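You operate a simulated robot arm through the tools that you are given. There is no shell and no other tool. Be economical: measure what you need, move in short steps, check, and stop when the job is done.

You run a simulated two-armed robot. Do the job below in one go: nothing can be reset, and whatever is moved stays where it is left.

Task
Pick up the can from the relay end of the short bench with one hand, pass it to the other hand and put it on the top of the vacuum. Set down upright: can.
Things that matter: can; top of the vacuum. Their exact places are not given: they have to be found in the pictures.

It is judged by the outcome, as a careful person would: the job done as asked, and still so three seconds after it is handed in. It fails if anything else is knocked over, pushed out of place, dropped, spilled or broken.

Robot
Two 7-joint arms with two-finger parallel grippers on one trunk, on a base that drives. Base frame: it is fixed to the floor where the robot stands at the start and does not move with it; the origin is under the middle of the robot, x ahead of it, y to its left, z up; the surface under the hand at the start is at about z = 0.72. Units: m, degrees, N and s.
The left shoulder is at the start at [0.07, 0.163, 1.095], the right one opposite. With the tool pointing down near the work surface each hand reaches from about 0.38 to 0.88 m from the robot's upright axis, wherever it stands, measured 20 degrees to its own side. Places, roughly: top of the vacuum (22x15 cm) [-3.74, -0.96, 0.62]. Payload 3.43 kg a hand.
The TCP of each hand is the grasp point between the finger pads, 0.034 m short of the fingertips. In the tool frame z runs along the fingers and y along their closing line. Largest opening 0.128 m; finger width 0.024, thickness 0.012; the body of the gripper, 0.048 by 0.13 m, starts 0.096 m behind the TCP.
Orientation is told as [roll, pitch, yaw] about the base's x, y, z axes, in that order, counted from this pose: with the fingers straight down and closing along the base's y, the tool's x points along the base's -x, its y along +y and its z along -z.

Tools
- The arms move only by the tool step_arm. It takes "left_rows", "right_rows" or both (then of equal length, played together; a hand with none holds still); each is a list of rows, each a list of 7 numbers: the shift along the tool's x, y, z in units of 200 mm (1.0 is 200 mm), then the turn, a rotation vector about the tool's x, y, z in units of 120 degrees (1.0 is 120 degrees), then the finger opening in m, from 0 to 0.128. In form: [[tx, ty, tz, wx, wy, wz, fingers], ...]. A call has 1 to 8 rows; each row is the pose to reach, as a shift and turn from the pose commanded when the call began, along the tool's axes at that moment. A call with a number of a shift or a turn outside -1 to 1 is refused whole. A row lasts 0.2 s, in which the tool goes at most 0.05 m and 8.6 degrees; a call with a longer step from one row to the next is refused whole, and so is a gripper value outside its range. Where a pose cannot be reached the arm comes as near as it can. A force on the tool above 40 N (or 10 N above the force at the start of the call, whichever is more), or a blocked arm, ends the call early, and 0.2 s more pass. Each finger travels about 0.153 m/s and halts on what it meets, pressing with about 42 N; the grip force reading is that of the motor and also rises with nothing between the fingers. The clock runs only during rows and for 0.2 s after the last one: add rows that repeat a pose to give the fingers time. It gives the time, the measured TCP pose, the force on the tool (base axes), the opening and the grip force at its end, in the units of the frame above (readings bear some noise), with the torque about the TCP (base axes, N m) and any sound that the robot's microphone picked up, and new pictures: "show" is both (left out), scene, wrist or none (wrist: the cameras of the hands that moved).
- Cameras (640 x 400 px; columns grow to the right, rows downward): "scene" is now at [0.132, 0.0322, 1.3363]; the picture's right is [0.38, -0.93, 0.00], its down [-0.53, -0.21, -0.82] and it looks along [0.76, 0.31, -0.57] (base axes); focal length 254 px, centre (320, 200). "left" rides on the left gripper at [0.076, 0.011, -0.16] in its tool frame; the picture's right is [-0.15, 0.99, 0.00], its down [-0.88, -0.13, -0.46] and it looks along [-0.45, -0.07, 0.89] (tool axes); focal length 234 px, centre (320, 200). "right" rides on the right gripper at [0.076, -0.011, -0.16] in its tool frame; the picture's right is [0.15, 0.99, 0.00], its down [-0.88, 0.13, -0.46] and it looks along [-0.45, 0.07, 0.89] (tool axes); focal length 234 px, centre (320, 200).
- move_column(by): slides the trunk up (or, below 0, down) by that many m; the arms and the scene camera ride with it, the base frame stays. It gives what a move gives, with no picture.
- drive_base(legs): drives the robot by 1 to 6 legs, each [ahead, left, turn to the left] in m, m and degrees, along the robot's own axes; the way and the turn of a leg run together, so that a leg with both is an arc; at most 1.5 m and 180 degrees a leg. The arms and the cameras ride along, it lands a little off, and it stops where it bumps. It gives what a move gives, and a new picture of the scene camera.
- pan_tilt(pan, tilt): turns the head with the scene camera to pan (to the left, within 86 degrees either way) and tilt (down, from -29 to 69), counted from straight ahead of the robot. It gives what a move gives, and a new picture of the scene camera.
- pixel_to_xyz(camera, pixels): for up to 12 pixels [column, row] of the newest picture of that camera ("zoom" is the newest enlarged one), the place [x, y, z] in the base frame of the surface seen there, good to about 0.003 m, but the place of the scene camera against the robot may be out by one fixed shift of up to 0.018 m in any direction. It takes no simulated time.
- enlarge(camera, box): a new picture of the part [left, top, right, bottom] of that camera's present view, enlarged. It takes no simulated time.
- hand_in(): hands the job in; it is judged then, once.

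Keep the steps short. Do not move on a guess: measure, check each grasp and each placing, and mend mistakes. In all there are 80 turns and 260 pictures (those below and enlarged ones count). Leave the grippers open and the arms clear of the work at the hand-in unless told otherwise, and finish with a single line.

The tools are called after "Request:" as name(argument=value, ...) on one line, values as JSON. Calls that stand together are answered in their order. step_arm: Moves the arms, as the interface text tells. Its arguments: {"type":"object","properties":{"left_rows":{"type":"array"},"right_rows":{"type":"array"},"show":{"type":"string","enum":["both","scene","wrist","none"]}},"required":[]} The other tools are called the same way: move_column (by) slides the trunk up or down; drive_base (legs) drives the base; pan_tilt (pan, tilt) turns the head that bears the scene camera; pixel_to_xyz (camera, pixels) gives the place of the surface under pixels of a picture; enlarge (camera, box) takes an enlarged picture of a part of a camera's view; hand_in () hands the job in.

At the start:

```text
t: 0.0
left_tool_pos: [0.5764, 0.4348, 1.0422]
left_tool_rot: [0.0, 0.1, 0.1]
left_wrist_force: [-0.4, -0.5, -0.1]
left_moment: [-0.01, 0.02, 0.0]
left_finger_gap: 0.1281
left_grip_force: 0.0
right_tool_pos: [0.429, -0.1032, 0.9701]
right_tool_rot: [0.0, 0.0, 0.0]
right_wrist_force: [-0.5, 0.2, 0.3]
right_moment: [0.03, -0.02, -0.01]
right_finger_gap: 0.1278
right_grip_force: 0.1
trunk travel left (down, up): [-0.575, 0.365]
robot x, y, heading: [0.0021, -0.0008, 0.1]
head pan, tilt: [22.1, 34.9]
```

scene: 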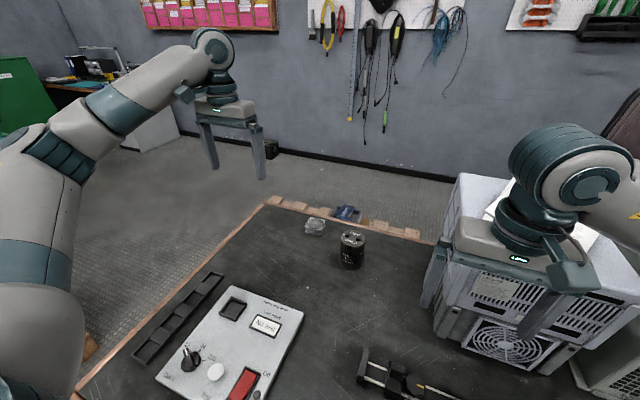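
right: 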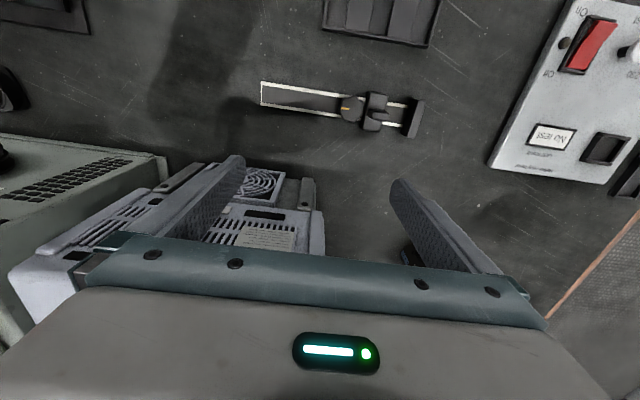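
left: 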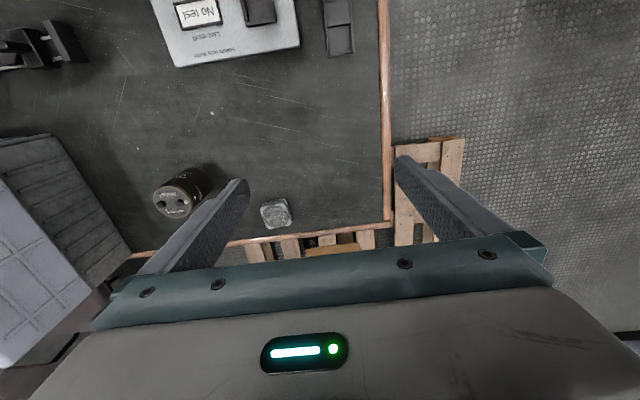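

I see a dark can near scene pixel (352,250). I'll enlarge it and measure its points.

Request:
enlarge(camera="scene", box=[280, 180, 440, 280])

Request:
pixel_to_xyz(camera="scene", pixels=[[352, 236], [352, 242], [343, 250], [352, 255], [361, 250], [352, 267], [345, 275], [315, 222], [440, 240], [460, 190], [300, 270]])

Request:
pixel_to_xyz(camera="left", pixels=[[173, 201], [185, 180], [165, 190], [187, 205], [275, 208], [120, 150]])

```text
4.00 times, centred on (360, 230) of scene
```

zoom: 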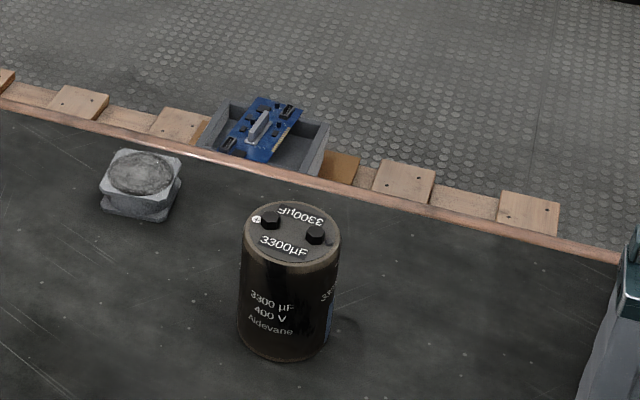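

```text
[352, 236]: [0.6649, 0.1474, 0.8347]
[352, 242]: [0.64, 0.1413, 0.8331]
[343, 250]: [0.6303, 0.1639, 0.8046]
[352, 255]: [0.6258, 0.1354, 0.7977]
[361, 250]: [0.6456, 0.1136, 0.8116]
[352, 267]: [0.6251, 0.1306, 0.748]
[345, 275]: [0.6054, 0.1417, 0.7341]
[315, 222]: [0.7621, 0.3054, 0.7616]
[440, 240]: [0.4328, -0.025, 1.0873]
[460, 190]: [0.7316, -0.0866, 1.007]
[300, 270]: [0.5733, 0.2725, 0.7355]
```

```text
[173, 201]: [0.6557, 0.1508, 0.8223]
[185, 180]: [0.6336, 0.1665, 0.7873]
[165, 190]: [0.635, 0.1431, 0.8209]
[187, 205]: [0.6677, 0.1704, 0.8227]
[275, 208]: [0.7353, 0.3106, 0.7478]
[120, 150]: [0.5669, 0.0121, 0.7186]
```

This is a capacitor can. Before deciding, I'll look round for other candidates, the vacuum and what's around.

Request:
pan_tilt(pan=0, tilt=50)

Request:
pan_tilt(pan=-50, tilt=30)

Request:
pan_tilt(pan=70, tilt=30)

```text
t: 0.9
left_tool_pos: [0.5765, 0.4363, 1.0436]
left_tool_rot: [0.0, 0.0, 0.1]
left_wrist_force: [-0.3, 0.1, 0.0]
left_moment: [0.04, 0.02, 0.01]
left_finger_gap: 0.128
left_grip_force: 0.1
right_tool_pos: [0.4289, -0.1028, 0.9707]
right_tool_rot: [0.0, 0.0, 0.0]
right_wrist_force: [-0.5, -0.1, 0.3]
right_moment: [0.03, -0.02, -0.03]
right_finger_gap: 0.1279
right_grip_force: 0.1
trunk travel left (down, up): [-0.575, 0.365]
robot x, y, heading: [-0.0008, -0.004, 0.0]
head pan, tilt: [0.0, 50.0]
```

scene: 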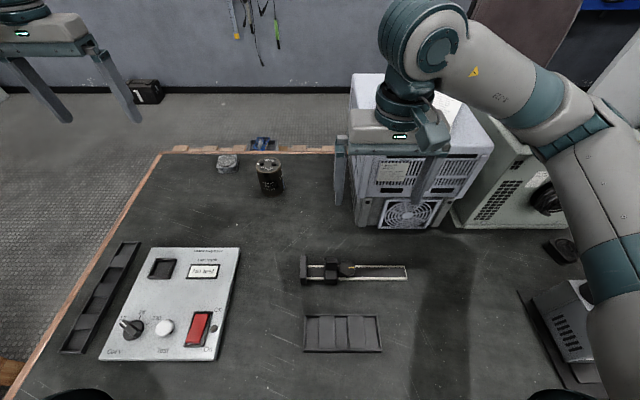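

```text
t: 2.0
left_tool_pos: [0.5754, 0.4357, 1.0431]
left_tool_rot: [0.0, 0.0, 0.2]
left_wrist_force: [-0.3, -0.3, -0.6]
left_moment: [0.03, -0.02, 0.01]
left_finger_gap: 0.128
left_grip_force: 0.1
right_tool_pos: [0.4294, -0.104, 0.9691]
right_tool_rot: [0.0, 0.0, 0.1]
right_wrist_force: [-0.1, -0.2, 0.7]
right_moment: [0.01, -0.01, -0.01]
right_finger_gap: 0.1282
right_grip_force: 0.1
trunk travel left (down, up): [-0.575, 0.365]
robot x, y, heading: [0.0017, 0.0002, 0.2]
head pan, tilt: [-50.0, 30.0]
```

scene: 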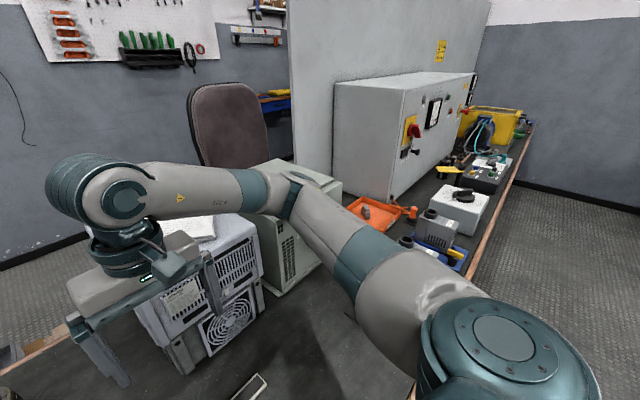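

```text
t: 4.0
left_tool_pos: [0.5768, 0.4341, 1.0435]
left_tool_rot: [0.0, 0.0, 0.1]
left_wrist_force: [-0.4, 0.4, 0.6]
left_moment: [0.0, -0.01, 0.01]
left_finger_gap: 0.1281
left_grip_force: 0.1
right_tool_pos: [0.4287, -0.1037, 0.9696]
right_tool_rot: [0.0, 0.1, 0.0]
right_wrist_force: [-0.6, -0.2, 0.5]
right_moment: [0.0, 0.03, -0.01]
right_finger_gap: 0.1279
right_grip_force: 0.1
trunk travel left (down, up): [-0.575, 0.365]
robot x, y, heading: [-0.0022, -0.0001, 0.1]
head pan, tilt: [70.0, 30.0]
```

scene: 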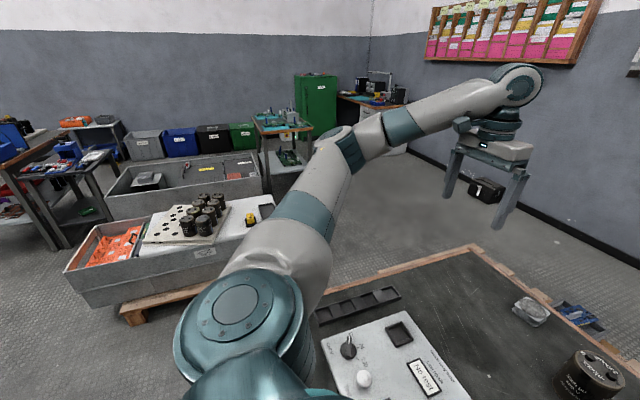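

The clear cube beside the can matches the relay, so this can is the one. Its top is about z 0.82 and the table about z 0.72. I'll move the left hand toward a spot above the can.

Request:
step_arm(left_rows=[[-0.05, -0.2, 0.03, 0, 0, 0, 0.128], [-0.1, -0.4, 0.06, 0, 0, 0, 0.128], [-0.15, -0.6, 0.09, 0, 0, 0, 0.128], [-0.2, -0.8, 0.12, 0, 0, 0, 0.128], [-0.25, -0.99, 0.15, 0, 0, 0, 0.128]], show="wrist")

Request:
pan_tilt(pan=10, tilt=40)

```text
t: 5.2
left_tool_pos: [0.6245, 0.237, 1.0121]
left_tool_rot: [-0.1, 0.1, 0.1]
left_wrist_force: [-0.4, 0.4, -1.0]
left_moment: [0.02, 0.0, 0.01]
left_finger_gap: 0.1279
left_grip_force: 0.2
right_tool_pos: [0.4295, -0.1042, 0.968]
right_tool_rot: [0.1, 0.0, -0.1]
right_wrist_force: [-0.3, 0.9, -0.4]
right_moment: [0.04, 0.01, 0.0]
right_finger_gap: 0.128
right_grip_force: 0.0
trunk travel left (down, up): [-0.575, 0.365]
robot x, y, heading: [0.0011, 0.0046, 0.1]
head pan, tilt: [70.0, 30.0]
```

left: 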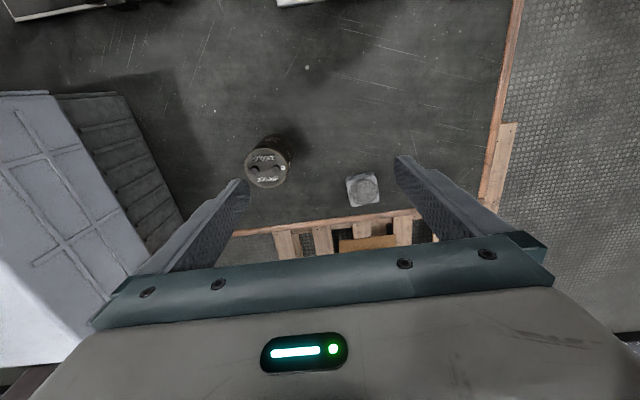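

```text
t: 6.5
left_tool_pos: [0.6229, 0.2385, 1.0144]
left_tool_rot: [0.0, 0.1, 0.1]
left_wrist_force: [1.0, 0.3, -0.7]
left_moment: [0.0, -0.02, -0.01]
left_finger_gap: 0.1278
left_grip_force: 0.1
right_tool_pos: [0.4293, -0.1037, 0.9713]
right_tool_rot: [0.1, 0.0, 0.0]
right_wrist_force: [-0.4, 0.3, 0.3]
right_moment: [-0.01, 0.01, 0.04]
right_finger_gap: 0.128
right_grip_force: 0.0
trunk travel left (down, up): [-0.575, 0.365]
robot x, y, heading: [-0.0, -0.0029, -0.1]
head pan, tilt: [10.0, 40.0]
```

scene: 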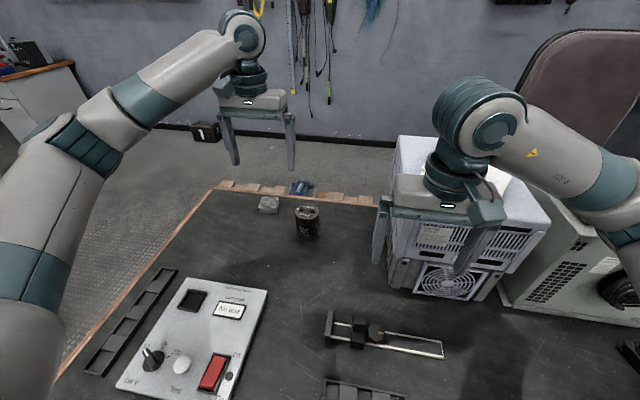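

The can's top is at left-camera pixel (266,168). I'll enlarge it and measure across its rim.

Request:
enlarge(camera="left", box=[218, 120, 314, 180])

Request:
enlarge(camera="left", box=[226, 130, 306, 200])

Request:
pixel_to_xyz(camera="left", pixels=[[266, 160], [266, 170], [247, 168], [249, 168], [285, 168], [283, 168], [266, 185], [266, 155], [300, 190], [200, 200], [363, 190], [140, 170]])

```text
6.67 times, centred on (266, 150) of left
```

zoom: 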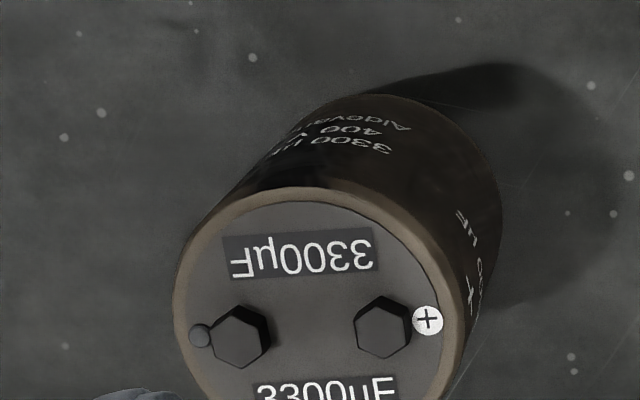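

```text
5.71 times, centred on (266, 165) of left
```

zoom: 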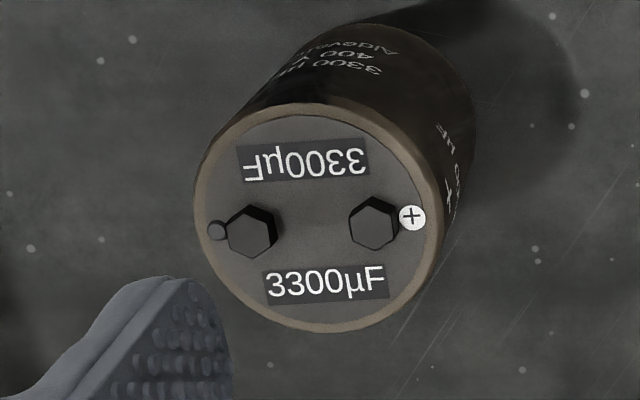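

```text
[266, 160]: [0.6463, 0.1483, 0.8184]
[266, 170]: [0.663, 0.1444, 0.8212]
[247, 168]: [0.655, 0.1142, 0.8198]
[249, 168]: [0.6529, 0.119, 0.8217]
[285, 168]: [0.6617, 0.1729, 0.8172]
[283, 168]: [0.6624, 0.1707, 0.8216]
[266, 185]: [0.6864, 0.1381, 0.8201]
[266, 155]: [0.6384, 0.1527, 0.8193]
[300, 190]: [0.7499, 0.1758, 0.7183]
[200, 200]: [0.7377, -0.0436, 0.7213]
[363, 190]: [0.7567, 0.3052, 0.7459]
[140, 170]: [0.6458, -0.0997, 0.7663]
```

Request:
pixel_to_xyz(camera="zoom", pixels=[[318, 217], [200, 200], [436, 220], [318, 110], [318, 325], [318, 217], [550, 300], [255, 230], [375, 220]])

```text
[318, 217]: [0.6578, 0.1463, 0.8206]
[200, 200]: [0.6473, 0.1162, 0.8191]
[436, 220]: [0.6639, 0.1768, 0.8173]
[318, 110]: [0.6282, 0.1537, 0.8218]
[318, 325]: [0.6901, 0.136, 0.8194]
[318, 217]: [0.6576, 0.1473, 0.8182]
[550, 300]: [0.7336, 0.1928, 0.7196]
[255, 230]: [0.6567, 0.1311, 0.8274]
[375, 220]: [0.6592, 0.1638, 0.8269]
```

The can is centred at about (0.658, 0.146), about 64 mm across, from z 0.719 to 0.820. The left hand will take it from above at yaw −45, so its lower half stays free for the right hand coming in at a slant. First I'll hover over it.

Request:
step_arm(left_rows=[[-0.029, -0.077, 0.06, 0, 0, 0.0625, 0.128], [-0.058, -0.154, 0.13, 0, 0, 0.125, 0.128], [-0.087, -0.231, 0.21, 0, 0, 0.1875, 0.128], [-0.116, -0.308, 0.3, 0, 0, 0.25, 0.128], [-0.145, -0.385, 0.39, 0, 0, 0.3125, 0.128], [-0.175, -0.46, 0.467, 0, 0, 0.375, 0.128], [-0.175, -0.46, 0.467, 0, 0, 0.375, 0.128]], show="both")

```text
t: 8.1
left_tool_pos: [0.6612, 0.1469, 0.9186]
left_tool_rot: [0.0, 0.0, -45.0]
left_wrist_force: [-0.1, 0.4, 1.2]
left_moment: [0.01, -0.06, 0.01]
left_finger_gap: 0.1281
left_grip_force: 0.1
right_tool_pos: [0.4287, -0.1033, 0.9711]
right_tool_rot: [0.0, 0.0, 0.0]
right_wrist_force: [-0.3, 0.3, -0.6]
right_moment: [-0.03, -0.01, -0.02]
right_finger_gap: 0.1281
right_grip_force: 0.1
trunk travel left (down, up): [-0.575, 0.365]
robot x, y, heading: [-0.0037, 0.0016, 0.1]
head pan, tilt: [10.0, 40.0]
```

scene: 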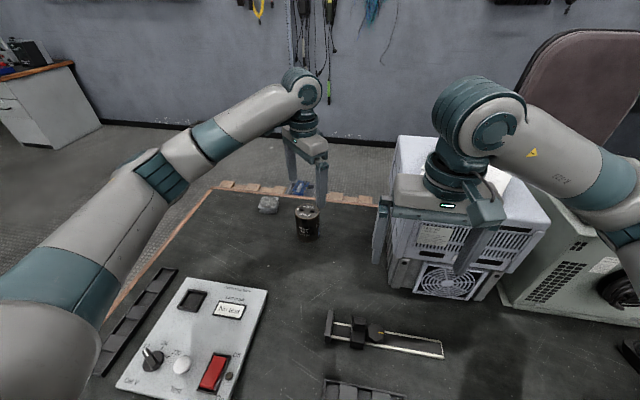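
left: 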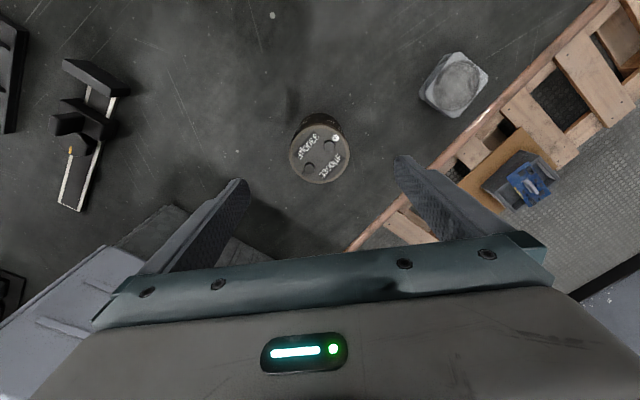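

The can sits centred between the fingers, with its top at pixel (320,153). I'll check its place in this view before going down.

Request:
pixel_to_xyz(camera="left", pixels=[[320, 155], [290, 153], [349, 156], [320, 130], [320, 182]])

Request:
step_arm(left_rows=[[0, 0, 0.15, 0, 0, 0, 0.128], [0, 0, 0.3, 0, 0, 0, 0.128], [0, 0, 0.42, 0, 0, 0, 0.128], [0, 0, 0.53, 0, 0, 0, 0.128], [0, 0, 0.53, 0, 0, 0, 0.128]], show="both")

```text
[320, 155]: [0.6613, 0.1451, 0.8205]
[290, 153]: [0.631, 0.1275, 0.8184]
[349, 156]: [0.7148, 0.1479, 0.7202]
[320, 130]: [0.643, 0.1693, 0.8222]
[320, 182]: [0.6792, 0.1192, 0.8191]
```

```text
t: 9.3
left_tool_pos: [0.6607, 0.1422, 0.8154]
left_tool_rot: [0.1, 0.2, -44.9]
left_wrist_force: [-0.1, -0.4, 0.7]
left_moment: [0.04, 0.02, 0.01]
left_finger_gap: 0.1279
left_grip_force: 0.1
right_tool_pos: [0.4282, -0.1046, 0.97]
right_tool_rot: [0.0, 0.0, -0.1]
right_wrist_force: [-0.2, 0.1, 0.7]
right_moment: [0.0, 0.05, 0.0]
right_finger_gap: 0.128
right_grip_force: 0.0
trunk travel left (down, up): [-0.575, 0.365]
robot x, y, heading: [0.0005, 0.0009, -0.3]
head pan, tilt: [10.0, 40.0]
```

scene: 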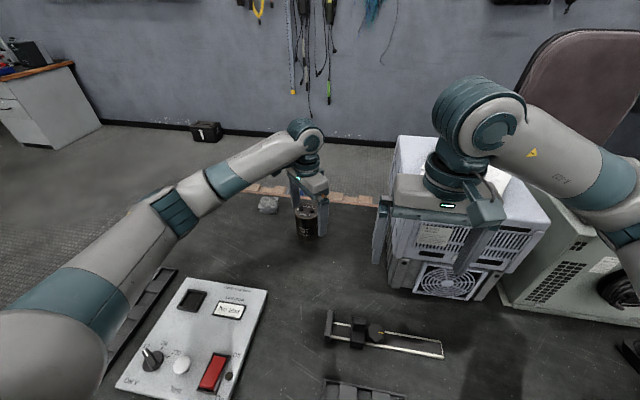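
left: 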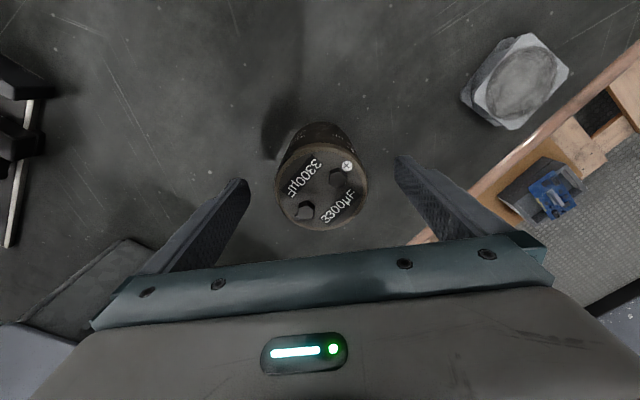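

The can is centred at the grasp point (the TCP should show near (320,193) and the can top is at (322,187)). I'll close the fingers.

Request:
step_arm(left_rows=[[0, 0, 0, 0, 0, 0, 0.09], [0, 0, 0, 0, 0, 0, 0.06], [0, 0, 0, 0, 0, 0, 0.04], [0, 0, 0, 0, 0, 0, 0.04]], show="wrist")

```text
t: 10.3
left_tool_pos: [0.6619, 0.1426, 0.816]
left_tool_rot: [0.0, 0.1, -44.9]
left_wrist_force: [1.9, 2.7, 1.0]
left_moment: [0.02, 0.0, -0.01]
left_finger_gap: 0.0691
left_grip_force: 42.3
right_tool_pos: [0.4279, -0.1038, 0.97]
right_tool_rot: [0.0, 0.0, 0.0]
right_wrist_force: [-0.9, -0.2, 0.4]
right_moment: [0.0, 0.02, 0.01]
right_finger_gap: 0.1279
right_grip_force: 0.0
trunk travel left (down, up): [-0.575, 0.365]
robot x, y, heading: [0.0023, 0.0021, 0.0]
head pan, tilt: [10.0, 40.0]
```

left: 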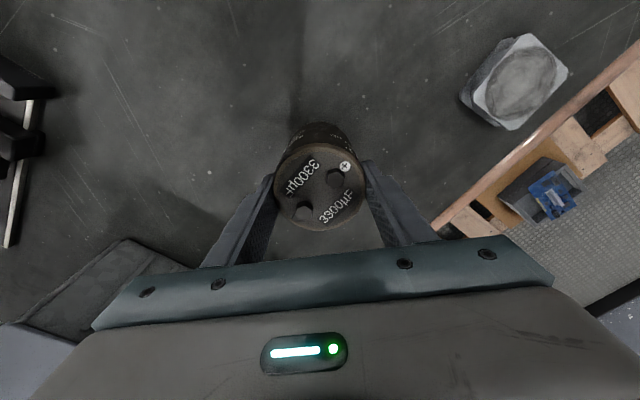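

The grip holds at a 0.069 gap and 42 N. I'll lift straight up by 0.2 m.

Request:
step_arm(left_rows=[[0, 0, -0.08, 0, 0, 0, 0.04], [0, 0, -0.25, 0, 0, 0, 0.04], [0, 0, -0.45, 0, 0, 0, 0.04], [0, 0, -0.65, 0, 0, 0, 0.04], [0, 0, -0.85, 0, 0, 0, 0.04], [0, 0, -1.0, 0, 0, 0, 0.04]], show="both")

```text
t: 11.7
left_tool_pos: [0.6593, 0.1424, 1.017]
left_tool_rot: [0.1, 0.1, -44.9]
left_wrist_force: [0.2, 0.7, -5.5]
left_moment: [0.02, -0.05, -0.05]
left_finger_gap: 0.0688
left_grip_force: 42.2
right_tool_pos: [0.4283, -0.1029, 0.9705]
right_tool_rot: [0.0, 0.0, 0.0]
right_wrist_force: [-1.0, 0.8, 0.3]
right_moment: [0.0, -0.03, 0.01]
right_finger_gap: 0.128
right_grip_force: 0.0
trunk travel left (down, up): [-0.575, 0.365]
robot x, y, heading: [0.002, 0.0006, 0.2]
head pan, tilt: [10.0, 40.0]
```

scene: 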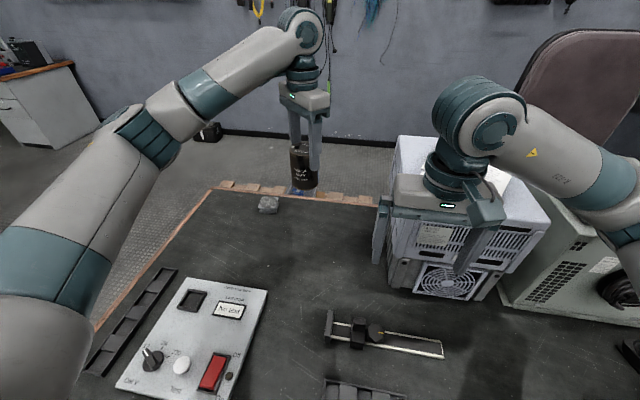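
left: 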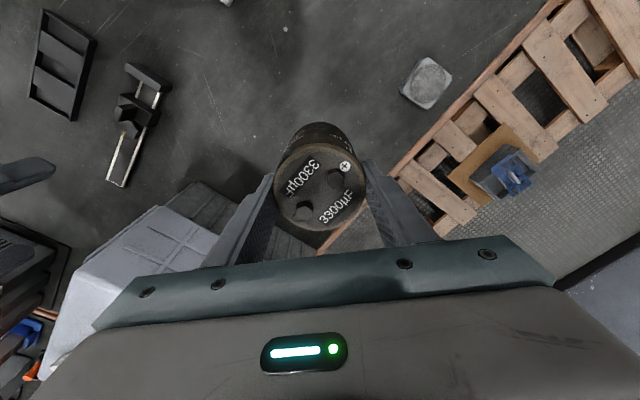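

The can is held and about 0.6 kg. I'll bring the left hand to a handover spot near (0.58, 0.10, 1.07) while yawing the right hand 45°.

Request:
step_arm(left_rows=[[0.023, -0.07, -0.042, 0, 0, 0, 0.04], [0.047, -0.141, -0.083, 0, 0, 0, 0.04], [0.07, -0.212, -0.125, 0, 0, 0, 0.04], [0.094, -0.283, -0.167, 0, 0, 0, 0.04], [0.118, -0.353, -0.208, 0, 0, 0, 0.04], [0.141, -0.424, -0.25, 0, 0, 0, 0.04]], right_rows=[[0, 0, -0.05, 0, 0, -0.0625, 0.128], [0, 0, -0.1, 0, 0, -0.125, 0.128], [0, 0, -0.15, 0, 0, -0.1875, 0.128], [0, 0, -0.2, 0, 0, -0.25, 0.128], [0, 0, -0.25, 0, 0, -0.3125, 0.128], [0, 0, -0.3, 0, 0, -0.375, 0.128]], show="scene")

Request:
step_arm(right_rows=[[0, 0, 0, 0, -0.0655, 0, 0.128], [0, 0, 0, 0, -0.131, 0, 0.128], [0, 0, 0, 0, -0.1965, 0, 0.128], [0, 0, 0, 0, -0.262, 0, 0.128], [0, 0, 0, 0, -0.3275, 0, 0.128], [0, 0, 0, 0, -0.393, 0, 0.128], [0, 0, 0, 0, -0.458, 0, 0.128], [0, 0, 0, 0, -0.458, 0, 0.128]], show="both")

```text
t: 13.1
left_tool_pos: [0.5822, 0.1055, 1.0653]
left_tool_rot: [0.0, 0.1, -44.8]
left_wrist_force: [0.0, 0.2, -5.8]
left_moment: [-0.02, 0.01, 0.04]
left_finger_gap: 0.069
left_grip_force: 41.6
right_tool_pos: [0.4299, -0.1041, 1.03]
right_tool_rot: [0.0, 0.0, 45.0]
right_wrist_force: [-0.5, 0.2, 0.1]
right_moment: [-0.03, -0.01, 0.02]
right_finger_gap: 0.128
right_grip_force: 0.1
trunk travel left (down, up): [-0.575, 0.365]
robot x, y, heading: [-0.0002, -0.0008, -0.0]
head pan, tilt: [10.0, 40.0]
```

scene: 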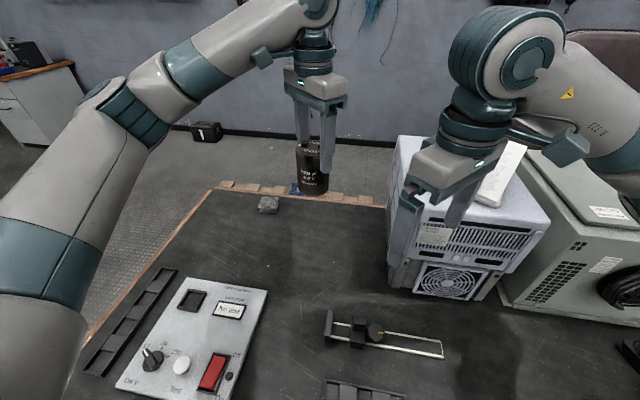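

```text
t: 14.9
left_tool_pos: [0.5821, 0.1063, 1.0639]
left_tool_rot: [-0.1, 0.1, -44.9]
left_wrist_force: [0.2, -0.5, -4.9]
left_moment: [-0.01, -0.02, 0.01]
left_finger_gap: 0.0689
left_grip_force: 42.0
right_tool_pos: [0.503, -0.1072, 1.0572]
right_tool_rot: [0.1, -54.9, 45.0]
right_wrist_force: [0.3, 0.1, 0.0]
right_moment: [0.0, -0.02, 0.02]
right_finger_gap: 0.1279
right_grip_force: 0.1
right hand out of reach, approached as far as the arm can: row 4, 5, 6, 7, 8
trunk travel left (down, up): [-0.575, 0.365]
robot x, y, heading: [-0.0001, -0.0001, -0.0]
head pan, tilt: [10.0, 40.0]
```

scene: 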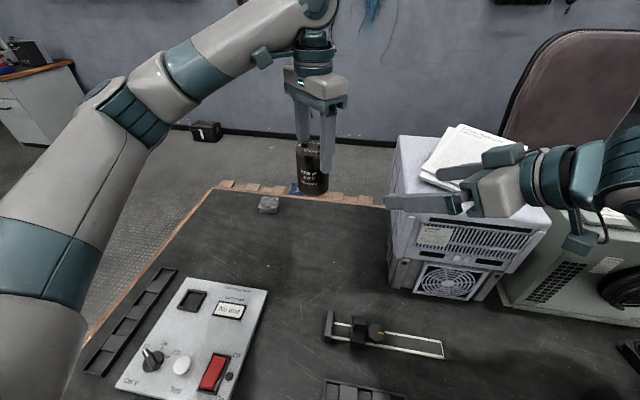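
right: 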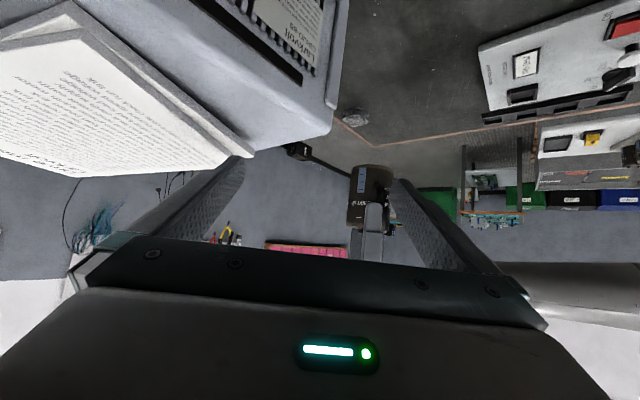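

The right hand has the slant, but it's close to its inner reach limit. I'll shift the handover farther out, to about (0.66, 0.14), and move the right hand outward too.

Request:
step_arm(left_rows=[[-0.035, 0.097, 0, 0, 0, 0, 0.04], [-0.07, 0.195, 0, 0, 0, 0, 0.04], [-0.106, 0.292, 0, 0, 0, 0, 0.04], [-0.141, 0.389, 0, 0, 0, 0, 0.04], [-0.141, 0.389, 0, 0, 0, 0, 0.04]], right_rows=[[-0.117, 0.009, 0.101, 0, 0, 0, 0.128], [-0.234, 0.018, 0.203, 0, 0, 0, 0.128], [-0.351, 0.027, 0.304, 0, 0, 0, 0.128], [-0.468, 0.035, 0.406, 0, 0, 0, 0.128], [-0.468, 0.035, 0.406, 0, 0, 0, 0.128]], show="both")

```text
t: 16.1
left_tool_pos: [0.6562, 0.1399, 1.0667]
left_tool_rot: [0.0, 0.0, -45.0]
left_wrist_force: [0.3, -0.2, -5.0]
left_moment: [-0.01, -0.02, -0.02]
left_finger_gap: 0.0689
left_grip_force: 41.9
right_tool_pos: [0.5849, -0.0174, 1.0846]
right_tool_rot: [0.2, -55.0, 44.9]
right_wrist_force: [-0.2, 0.4, -0.3]
right_moment: [-0.01, 0.0, 0.01]
right_finger_gap: 0.1283
right_grip_force: 0.0
trunk travel left (down, up): [-0.575, 0.365]
robot x, y, heading: [-0.0031, -0.0029, 0.2]
head pan, tilt: [10.0, 40.0]
```

scene: 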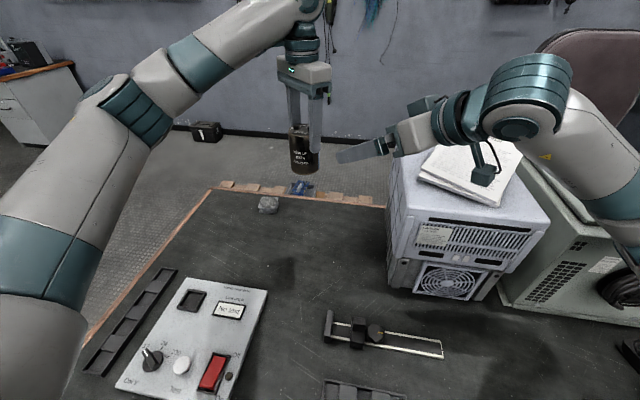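
right: 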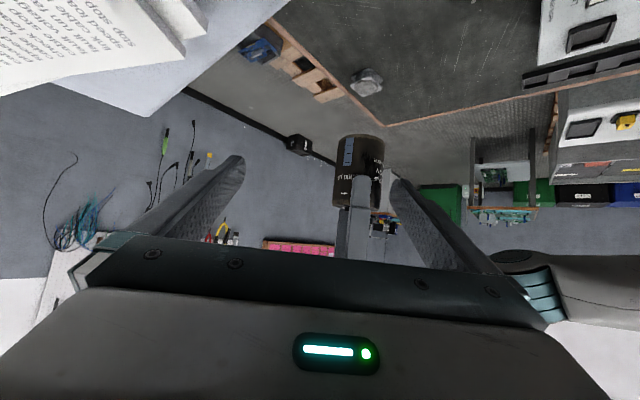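
left: 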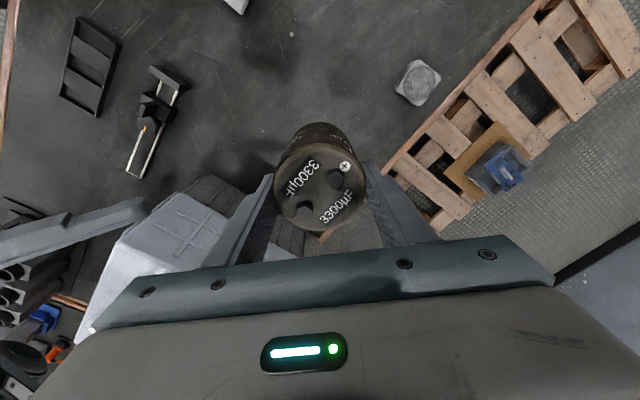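

Both poses were reached. I'll measure the can in the right wrist view, where it runs from about (335..384, 140) to (205), with the picture upside down.

Request:
pixel_to_xyz(camera="right", pixels=[[360, 150], [358, 165], [342, 165], [374, 165], [358, 180], [345, 200], [360, 200], [360, 138]])

Request:
enlarge(camera="right", box=[300, 120, 420, 220])

```text
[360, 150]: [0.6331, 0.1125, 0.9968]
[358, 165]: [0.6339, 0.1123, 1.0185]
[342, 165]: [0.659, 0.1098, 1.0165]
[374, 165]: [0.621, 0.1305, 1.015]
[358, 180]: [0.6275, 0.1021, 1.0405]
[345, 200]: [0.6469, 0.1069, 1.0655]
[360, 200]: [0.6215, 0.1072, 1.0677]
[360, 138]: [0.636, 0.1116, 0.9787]
```

```text
4.00 times, centred on (360, 170) of right
```

zoom: 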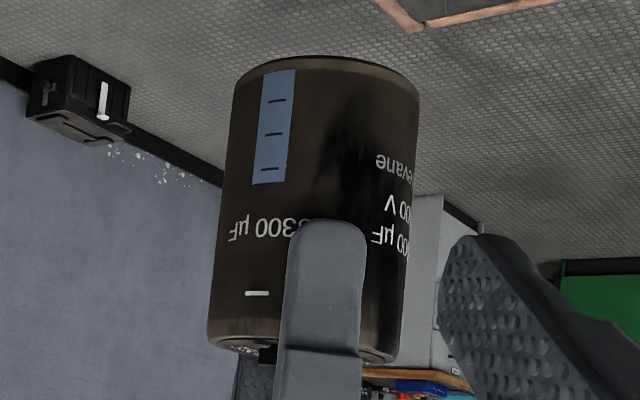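

The can axis is at about (0.657, 0.139), and its bottom is near z 0.97. I'll line the right hand up 0.13 m back along its approach line.

Request:
step_arm(right_rows=[[-0.09, 0.148, 0.105, 0, 0, 0, 0.128], [-0.179, 0.297, 0.211, 0, 0, 0, 0.128], [-0.179, 0.297, 0.211, 0, 0, 0, 0.128]], show="wrist")

```text
t: 16.9
left_tool_pos: [0.6565, 0.1404, 1.066]
left_tool_rot: [0.0, 0.1, -45.0]
left_wrist_force: [0.0, -0.5, -5.0]
left_moment: [-0.02, 0.0, -0.02]
left_finger_gap: 0.0688
left_grip_force: 42.1
right_tool_pos: [0.5831, 0.0642, 1.0902]
right_tool_rot: [0.1, -54.9, 44.8]
right_wrist_force: [0.4, -0.2, -0.4]
right_moment: [-0.02, 0.03, 0.01]
right_finger_gap: 0.1282
right_grip_force: 0.1
trunk travel left (down, up): [-0.575, 0.365]
robot x, y, heading: [-0.0013, 0.003, 0.1]
head pan, tilt: [10.0, 40.0]
```

right: 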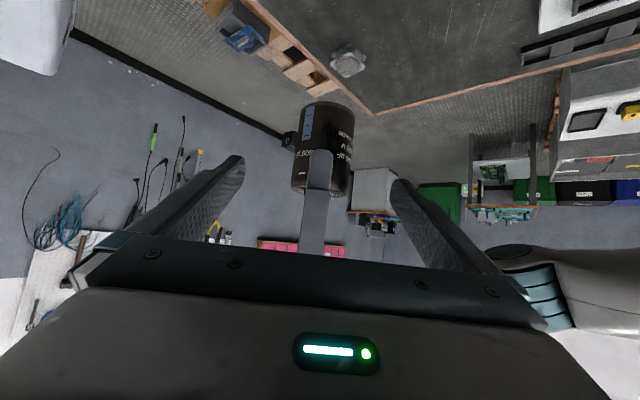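

The hand is aligned and the can is centred between the right fingers. I'll advance 0.12 m along the tool.

Request:
step_arm(right_rows=[[0, 0, 0.15, 0, 0, 0, 0.128], [0, 0, 0.3, 0, 0, 0, 0.128], [0, 0, 0.45, 0, 0, 0, 0.128], [0, 0, 0.6, 0, 0, 0, 0.128], [0, 0, 0.6, 0, 0, 0, 0.128]], show="both")

```text
t: 18.1
left_tool_pos: [0.6558, 0.1408, 1.0648]
left_tool_rot: [0.0, 0.0, -44.8]
left_wrist_force: [0.1, 0.0, -5.2]
left_moment: [-0.06, 0.01, -0.02]
left_finger_gap: 0.0687
left_grip_force: 42.3
right_tool_pos: [0.6552, 0.1362, 1.0225]
right_tool_rot: [0.1, -55.0, 45.0]
right_wrist_force: [-0.3, 0.3, -0.4]
right_moment: [-0.02, -0.02, -0.03]
right_finger_gap: 0.1279
right_grip_force: 0.1
trunk travel left (down, up): [-0.575, 0.365]
robot x, y, heading: [0.0007, -0.0011, -0.2]
head pan, tilt: [10.0, 40.0]
```

scene: 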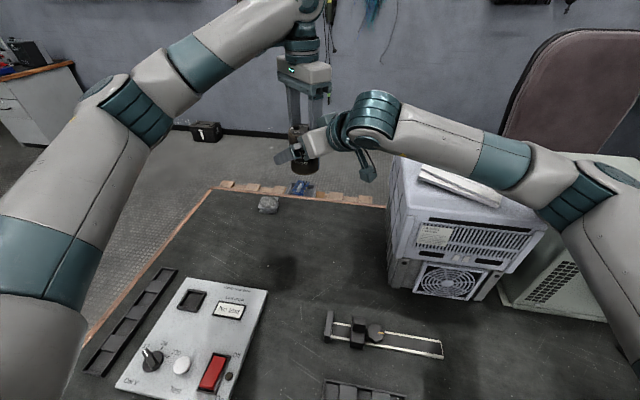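
right: 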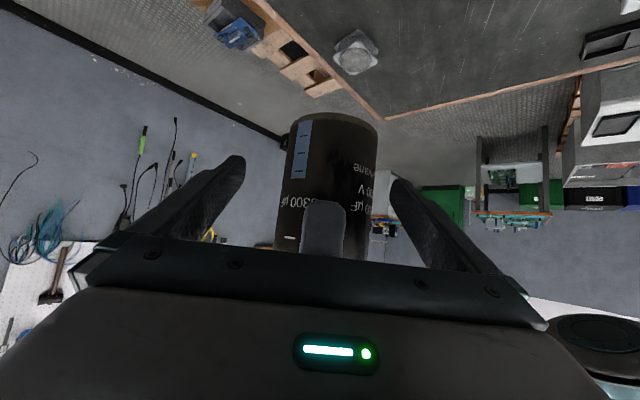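

The can shows about 5 mm to the right of centre (edges at 281 and 374). I'll nudge over 4 mm, then close the right fingers.

Request:
step_arm(right_rows=[[0, 0.02, 0, 0, 0, 0, 0.128], [0, 0.02, 0, 0, 0, 0, 0.1], [0, 0.02, 0, 0, 0, 0, 0.08], [0, 0.02, 0, 0, 0, 0, 0.06], [0, 0.02, 0, 0, 0, 0, 0.04], [0, 0.02, 0, 0, 0, 0, 0.04]], show="wrist")

```text
t: 19.5
left_tool_pos: [0.657, 0.14, 1.0662]
left_tool_rot: [0.0, 0.0, -44.9]
left_wrist_force: [5.3, -4.4, -4.2]
left_moment: [-0.04, -0.03, 0.09]
left_finger_gap: 0.0688
left_grip_force: 41.9
right_tool_pos: [0.6507, 0.1406, 1.0223]
right_tool_rot: [0.1, -54.9, 44.9]
right_wrist_force: [-6.0, 3.7, 0.1]
right_moment: [-0.2, -0.25, -0.04]
right_finger_gap: 0.0688
right_grip_force: 41.7
trunk travel left (down, up): [-0.575, 0.365]
robot x, y, heading: [-0.0048, -0.0005, 0.2]
head pan, tilt: [10.0, 40.0]
```

right: 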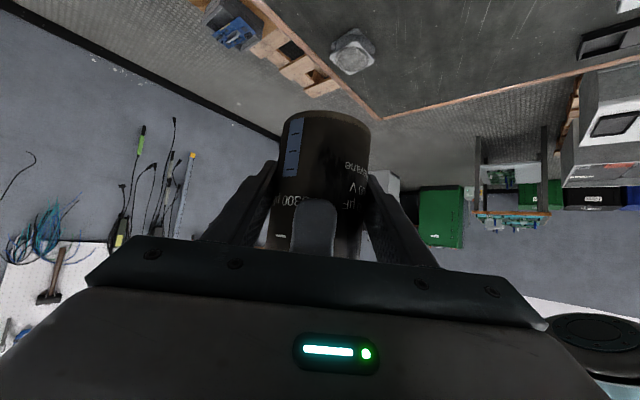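

Both hands now hold the can, each at a 0.069 gap and 42 N. I'll open the left only a little, to 0.086, so its inner finger stays clear of the right palm.

Request:
step_arm(left_rows=[[0, 0, 0, 0, 0, 0, 0.078], [0, 0, 0, 0, 0, 0, 0.086], [0, 0, 0, 0, 0, 0, 0.086]], show="both")

```text
t: 20.3
left_tool_pos: [0.6567, 0.1415, 1.065]
left_tool_rot: [0.0, 0.0, -45.0]
left_wrist_force: [0.2, -0.1, -0.4]
left_moment: [0.0, 0.01, -0.01]
left_finger_gap: 0.0858
left_grip_force: 0.0
right_tool_pos: [0.653, 0.1395, 1.0221]
right_tool_rot: [0.1, -54.9, 44.8]
right_wrist_force: [-0.6, 0.5, -0.7]
right_moment: [-0.01, -0.03, 0.01]
right_finger_gap: 0.069
right_grip_force: 41.8
trunk travel left (down, up): [-0.575, 0.365]
robot x, y, heading: [0.0001, -0.0018, -0.3]
head pan, tilt: [10.0, 40.0]
```

scene: 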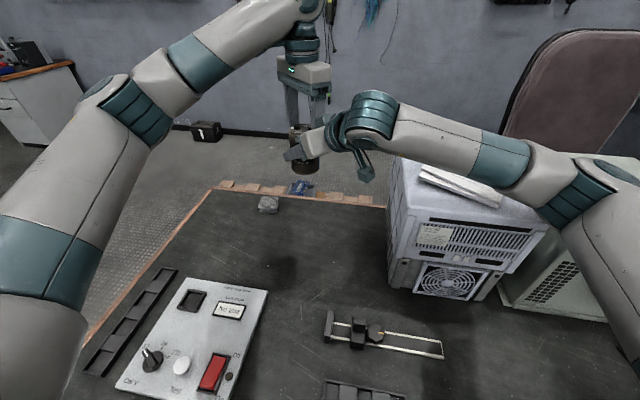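
left: 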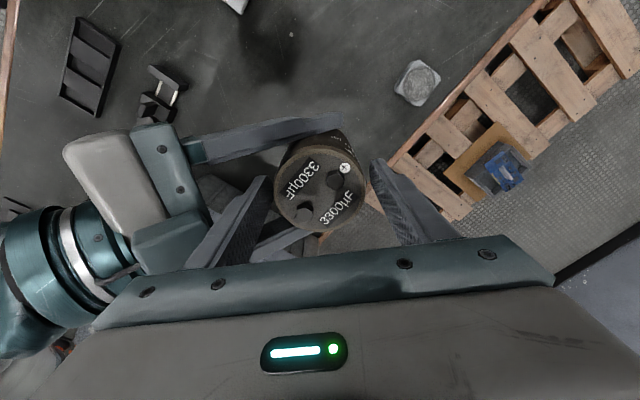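

The left is released (0.086 gap, no grip force). I'll raise it straight up in small steps.

Request:
step_arm(left_rows=[[0, 0, -0.06, 0, 0, 0, 0.086], [0, 0, -0.15, 0, 0, 0, 0.086], [0, 0, -0.3, 0, 0, 0, 0.086], [0, 0, -0.5, 0, 0, 0, 0.086], [0, 0, -0.7, 0, 0, 0, 0.086]], show="both")

```text
t: 21.5
left_tool_pos: [0.6555, 0.1372, 1.2053]
left_tool_rot: [0.0, 0.0, -45.1]
left_wrist_force: [-0.1, -0.4, 0.2]
left_moment: [0.03, 0.01, 0.0]
left_finger_gap: 0.0856
left_grip_force: 0.1
right_tool_pos: [0.6514, 0.139, 1.0228]
right_tool_rot: [-0.1, -55.0, 45.1]
right_wrist_force: [-0.7, 0.0, 0.8]
right_moment: [-0.02, 0.02, 0.03]
right_finger_gap: 0.069
right_grip_force: 42.2
trunk travel left (down, up): [-0.575, 0.365]
robot x, y, heading: [0.0022, 0.0038, 0.0]
head pan, tilt: [10.0, 40.0]
```

scene: 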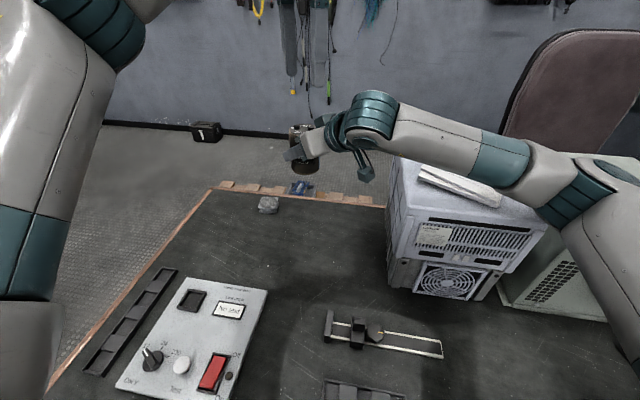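
left: 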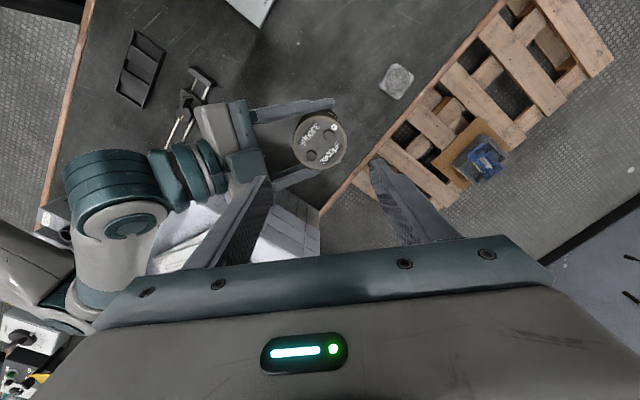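

The right hand holds the can alone, upright. Now I'll look to the sides and behind before driving.

Request:
pan_tilt(pan=86, tilt=25)

Request:
pan_tilt(pan=-86, tilt=25)

```text
t: 23.0
left_tool_pos: [0.6584, 0.1396, 1.2032]
left_tool_rot: [0.0, 0.0, -44.9]
left_wrist_force: [-0.3, -0.6, -0.1]
left_moment: [0.0, 0.0, 0.03]
left_finger_gap: 0.0859
left_grip_force: 0.1
right_tool_pos: [0.6522, 0.1406, 1.0216]
right_tool_rot: [0.0, -55.0, 45.0]
right_wrist_force: [-0.1, -0.2, -0.7]
right_moment: [-0.04, 0.02, -0.03]
right_finger_gap: 0.0687
right_grip_force: 42.2
trunk travel left (down, up): [-0.575, 0.365]
robot x, y, heading: [-0.0028, 0.002, 0.0]
head pan, tilt: [85.9, 25.0]
```

scene: 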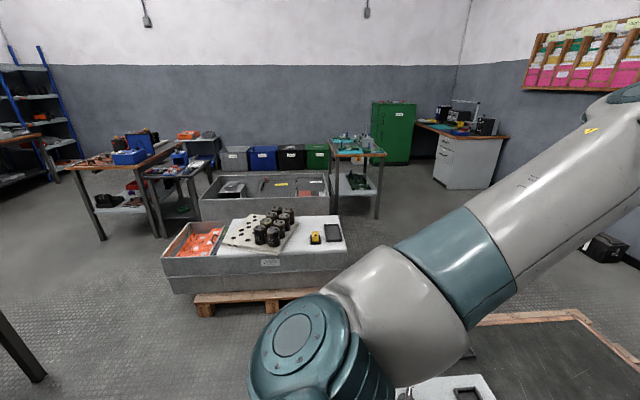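

```text
t: 25.6
left_tool_pos: [0.6584, 0.1388, 1.2045]
left_tool_rot: [0.1, -0.1, -45.0]
left_wrist_force: [0.0, 0.5, 0.0]
left_moment: [0.02, -0.01, -0.01]
left_finger_gap: 0.086
left_grip_force: 0.0
right_tool_pos: [0.6527, 0.1398, 1.0219]
right_tool_rot: [0.2, -54.9, 45.1]
right_wrist_force: [-0.6, 0.7, 0.3]
right_moment: [-0.01, 0.01, 0.0]
right_finger_gap: 0.0688
right_grip_force: 42.0
trunk travel left (down, up): [-0.575, 0.365]
robot x, y, heading: [0.0037, 0.0036, -0.2]
head pan, tilt: [-85.9, 25.0]
```

scene: 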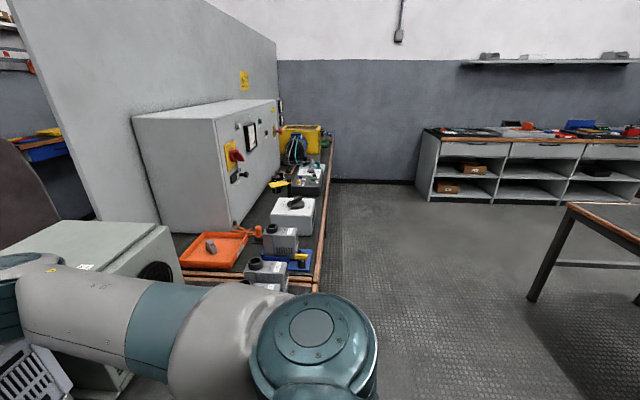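

There's a table behind on the right, with its corner at (570,205) and a leg at (535,300). I'll measure it.

Request:
pixel_to_xyz(camera="scene", pixels=[[568, 206], [532, 300], [636, 240], [636, 300], [450, 290], [330, 240], [312, 285], [350, 220], [430, 195], [560, 380], [290, 275], [636, 210]])

```text
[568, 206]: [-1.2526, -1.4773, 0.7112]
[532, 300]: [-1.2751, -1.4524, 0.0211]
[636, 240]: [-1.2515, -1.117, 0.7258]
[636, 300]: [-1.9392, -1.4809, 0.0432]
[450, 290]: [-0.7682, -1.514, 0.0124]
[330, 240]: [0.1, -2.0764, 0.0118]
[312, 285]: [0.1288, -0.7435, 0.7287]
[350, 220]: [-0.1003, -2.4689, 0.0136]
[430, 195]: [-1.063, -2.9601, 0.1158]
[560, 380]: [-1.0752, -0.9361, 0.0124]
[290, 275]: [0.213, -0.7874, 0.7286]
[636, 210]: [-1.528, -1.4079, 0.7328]
```

The table behind has its near edge at x≈-1.25, so the robot stands in a pocket. I'll take the left hand away from the can, then raise the trunk and back up a little.

Request:
step_arm(left_rows=[[0.19, 0.05, 0, 0, 0, 0, 0.086], [0.38, 0.1, 0, 0, 0, 0, 0.086], [0.57, 0.15, 0, 0, 0, 0, 0.086], [0.76, 0.2, 0, 0, 0, 0, 0.086], [0.955, 0.247, 0, 0, 0, 0, 0.086]], show="none")

Request:
move_column(by=0.2)

Request:
drive_base(legs=[[-0.4, 0, 0]])

Request:
pan_tilt(pan=86, tilt=35)

```text
t: 26.8
left_tool_pos: [0.5565, 0.3152, 1.2007]
left_tool_rot: [0.0, -0.1, -45.0]
left_wrist_force: [-0.2, 0.8, 0.7]
left_moment: [-0.05, 0.0, 0.0]
left_finger_gap: 0.0857
left_grip_force: 0.0
right_tool_pos: [0.6505, 0.1411, 1.0223]
right_tool_rot: [0.0, -54.9, 45.1]
right_wrist_force: [-0.4, 1.0, 0.2]
right_moment: [-0.01, -0.01, -0.03]
right_finger_gap: 0.0691
right_grip_force: 41.7
trunk travel left (down, up): [-0.575, 0.365]
robot x, y, heading: [-0.0001, 0.004, 0.3]
head pan, tilt: [-85.9, 25.0]
```

```text
t: 29.0
left_tool_pos: [0.5587, 0.3133, 1.4007]
left_tool_rot: [0.0, 0.0, -44.9]
left_wrist_force: [0.6, 0.1, 0.6]
left_moment: [0.0, -0.01, 0.02]
left_finger_gap: 0.0861
left_grip_force: 0.1
right_tool_pos: [0.6523, 0.1391, 1.2215]
right_tool_rot: [0.1, -54.9, 45.0]
right_wrist_force: [-0.1, 0.5, -4.8]
right_moment: [0.0, 0.01, 0.01]
right_finger_gap: 0.069
right_grip_force: 42.2
trunk travel left (down, up): [-0.775, 0.165]
robot x, y, heading: [-0.0017, 0.0007, -0.1]
head pan, tilt: [-85.9, 25.0]
```

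```text
t: 31.5
left_tool_pos: [0.1559, 0.3146, 1.402]
left_tool_rot: [-0.1, 0.1, -44.7]
left_wrist_force: [0.4, 0.7, -0.4]
left_moment: [0.02, -0.01, 0.01]
left_finger_gap: 0.0859
left_grip_force: 0.0
right_tool_pos: [0.2499, 0.1425, 1.2214]
right_tool_rot: [0.1, -54.9, 45.1]
right_wrist_force: [-0.1, 0.2, -5.8]
right_moment: [-0.01, 0.0, 0.03]
right_finger_gap: 0.0686
right_grip_force: 42.0
trunk travel left (down, up): [-0.775, 0.165]
robot x, y, heading: [-0.4022, -0.0002, 0.2]
head pan, tilt: [-85.9, 25.0]
```

scene: 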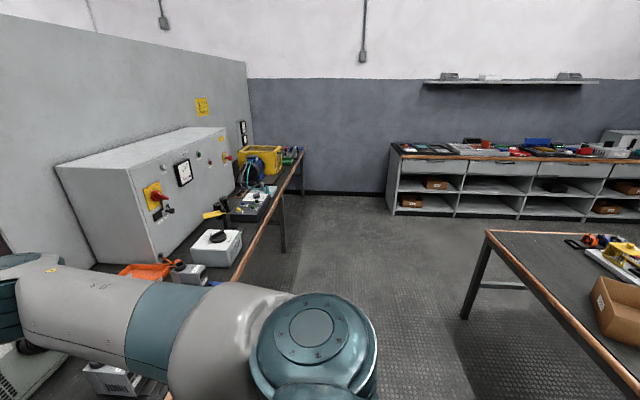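

```text
t: 34.1
left_tool_pos: [0.1548, 0.3152, 1.4022]
left_tool_rot: [0.1, 0.1, -44.6]
left_wrist_force: [0.2, -0.3, 0.3]
left_moment: [0.02, 0.0, 0.01]
left_finger_gap: 0.086
left_grip_force: 0.1
right_tool_pos: [0.249, 0.1423, 1.2223]
right_tool_rot: [0.1, -54.9, 45.1]
right_wrist_force: [-0.1, 0.5, -5.3]
right_moment: [0.0, -0.01, -0.02]
right_finger_gap: 0.0688
right_grip_force: 42.0
trunk travel left (down, up): [-0.775, 0.165]
robot x, y, heading: [-0.4042, -0.0008, 0.3]
head pan, tilt: [85.9, 35.0]
```

scene: 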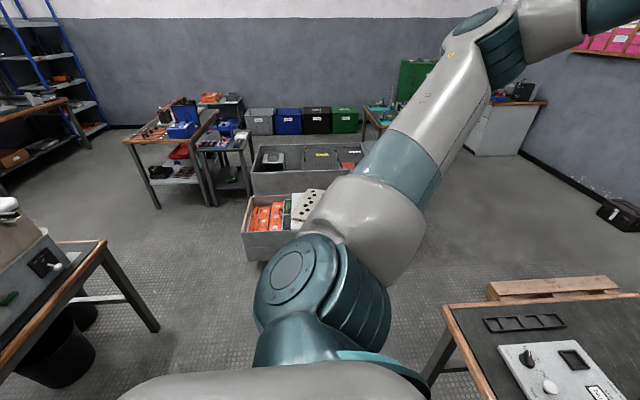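

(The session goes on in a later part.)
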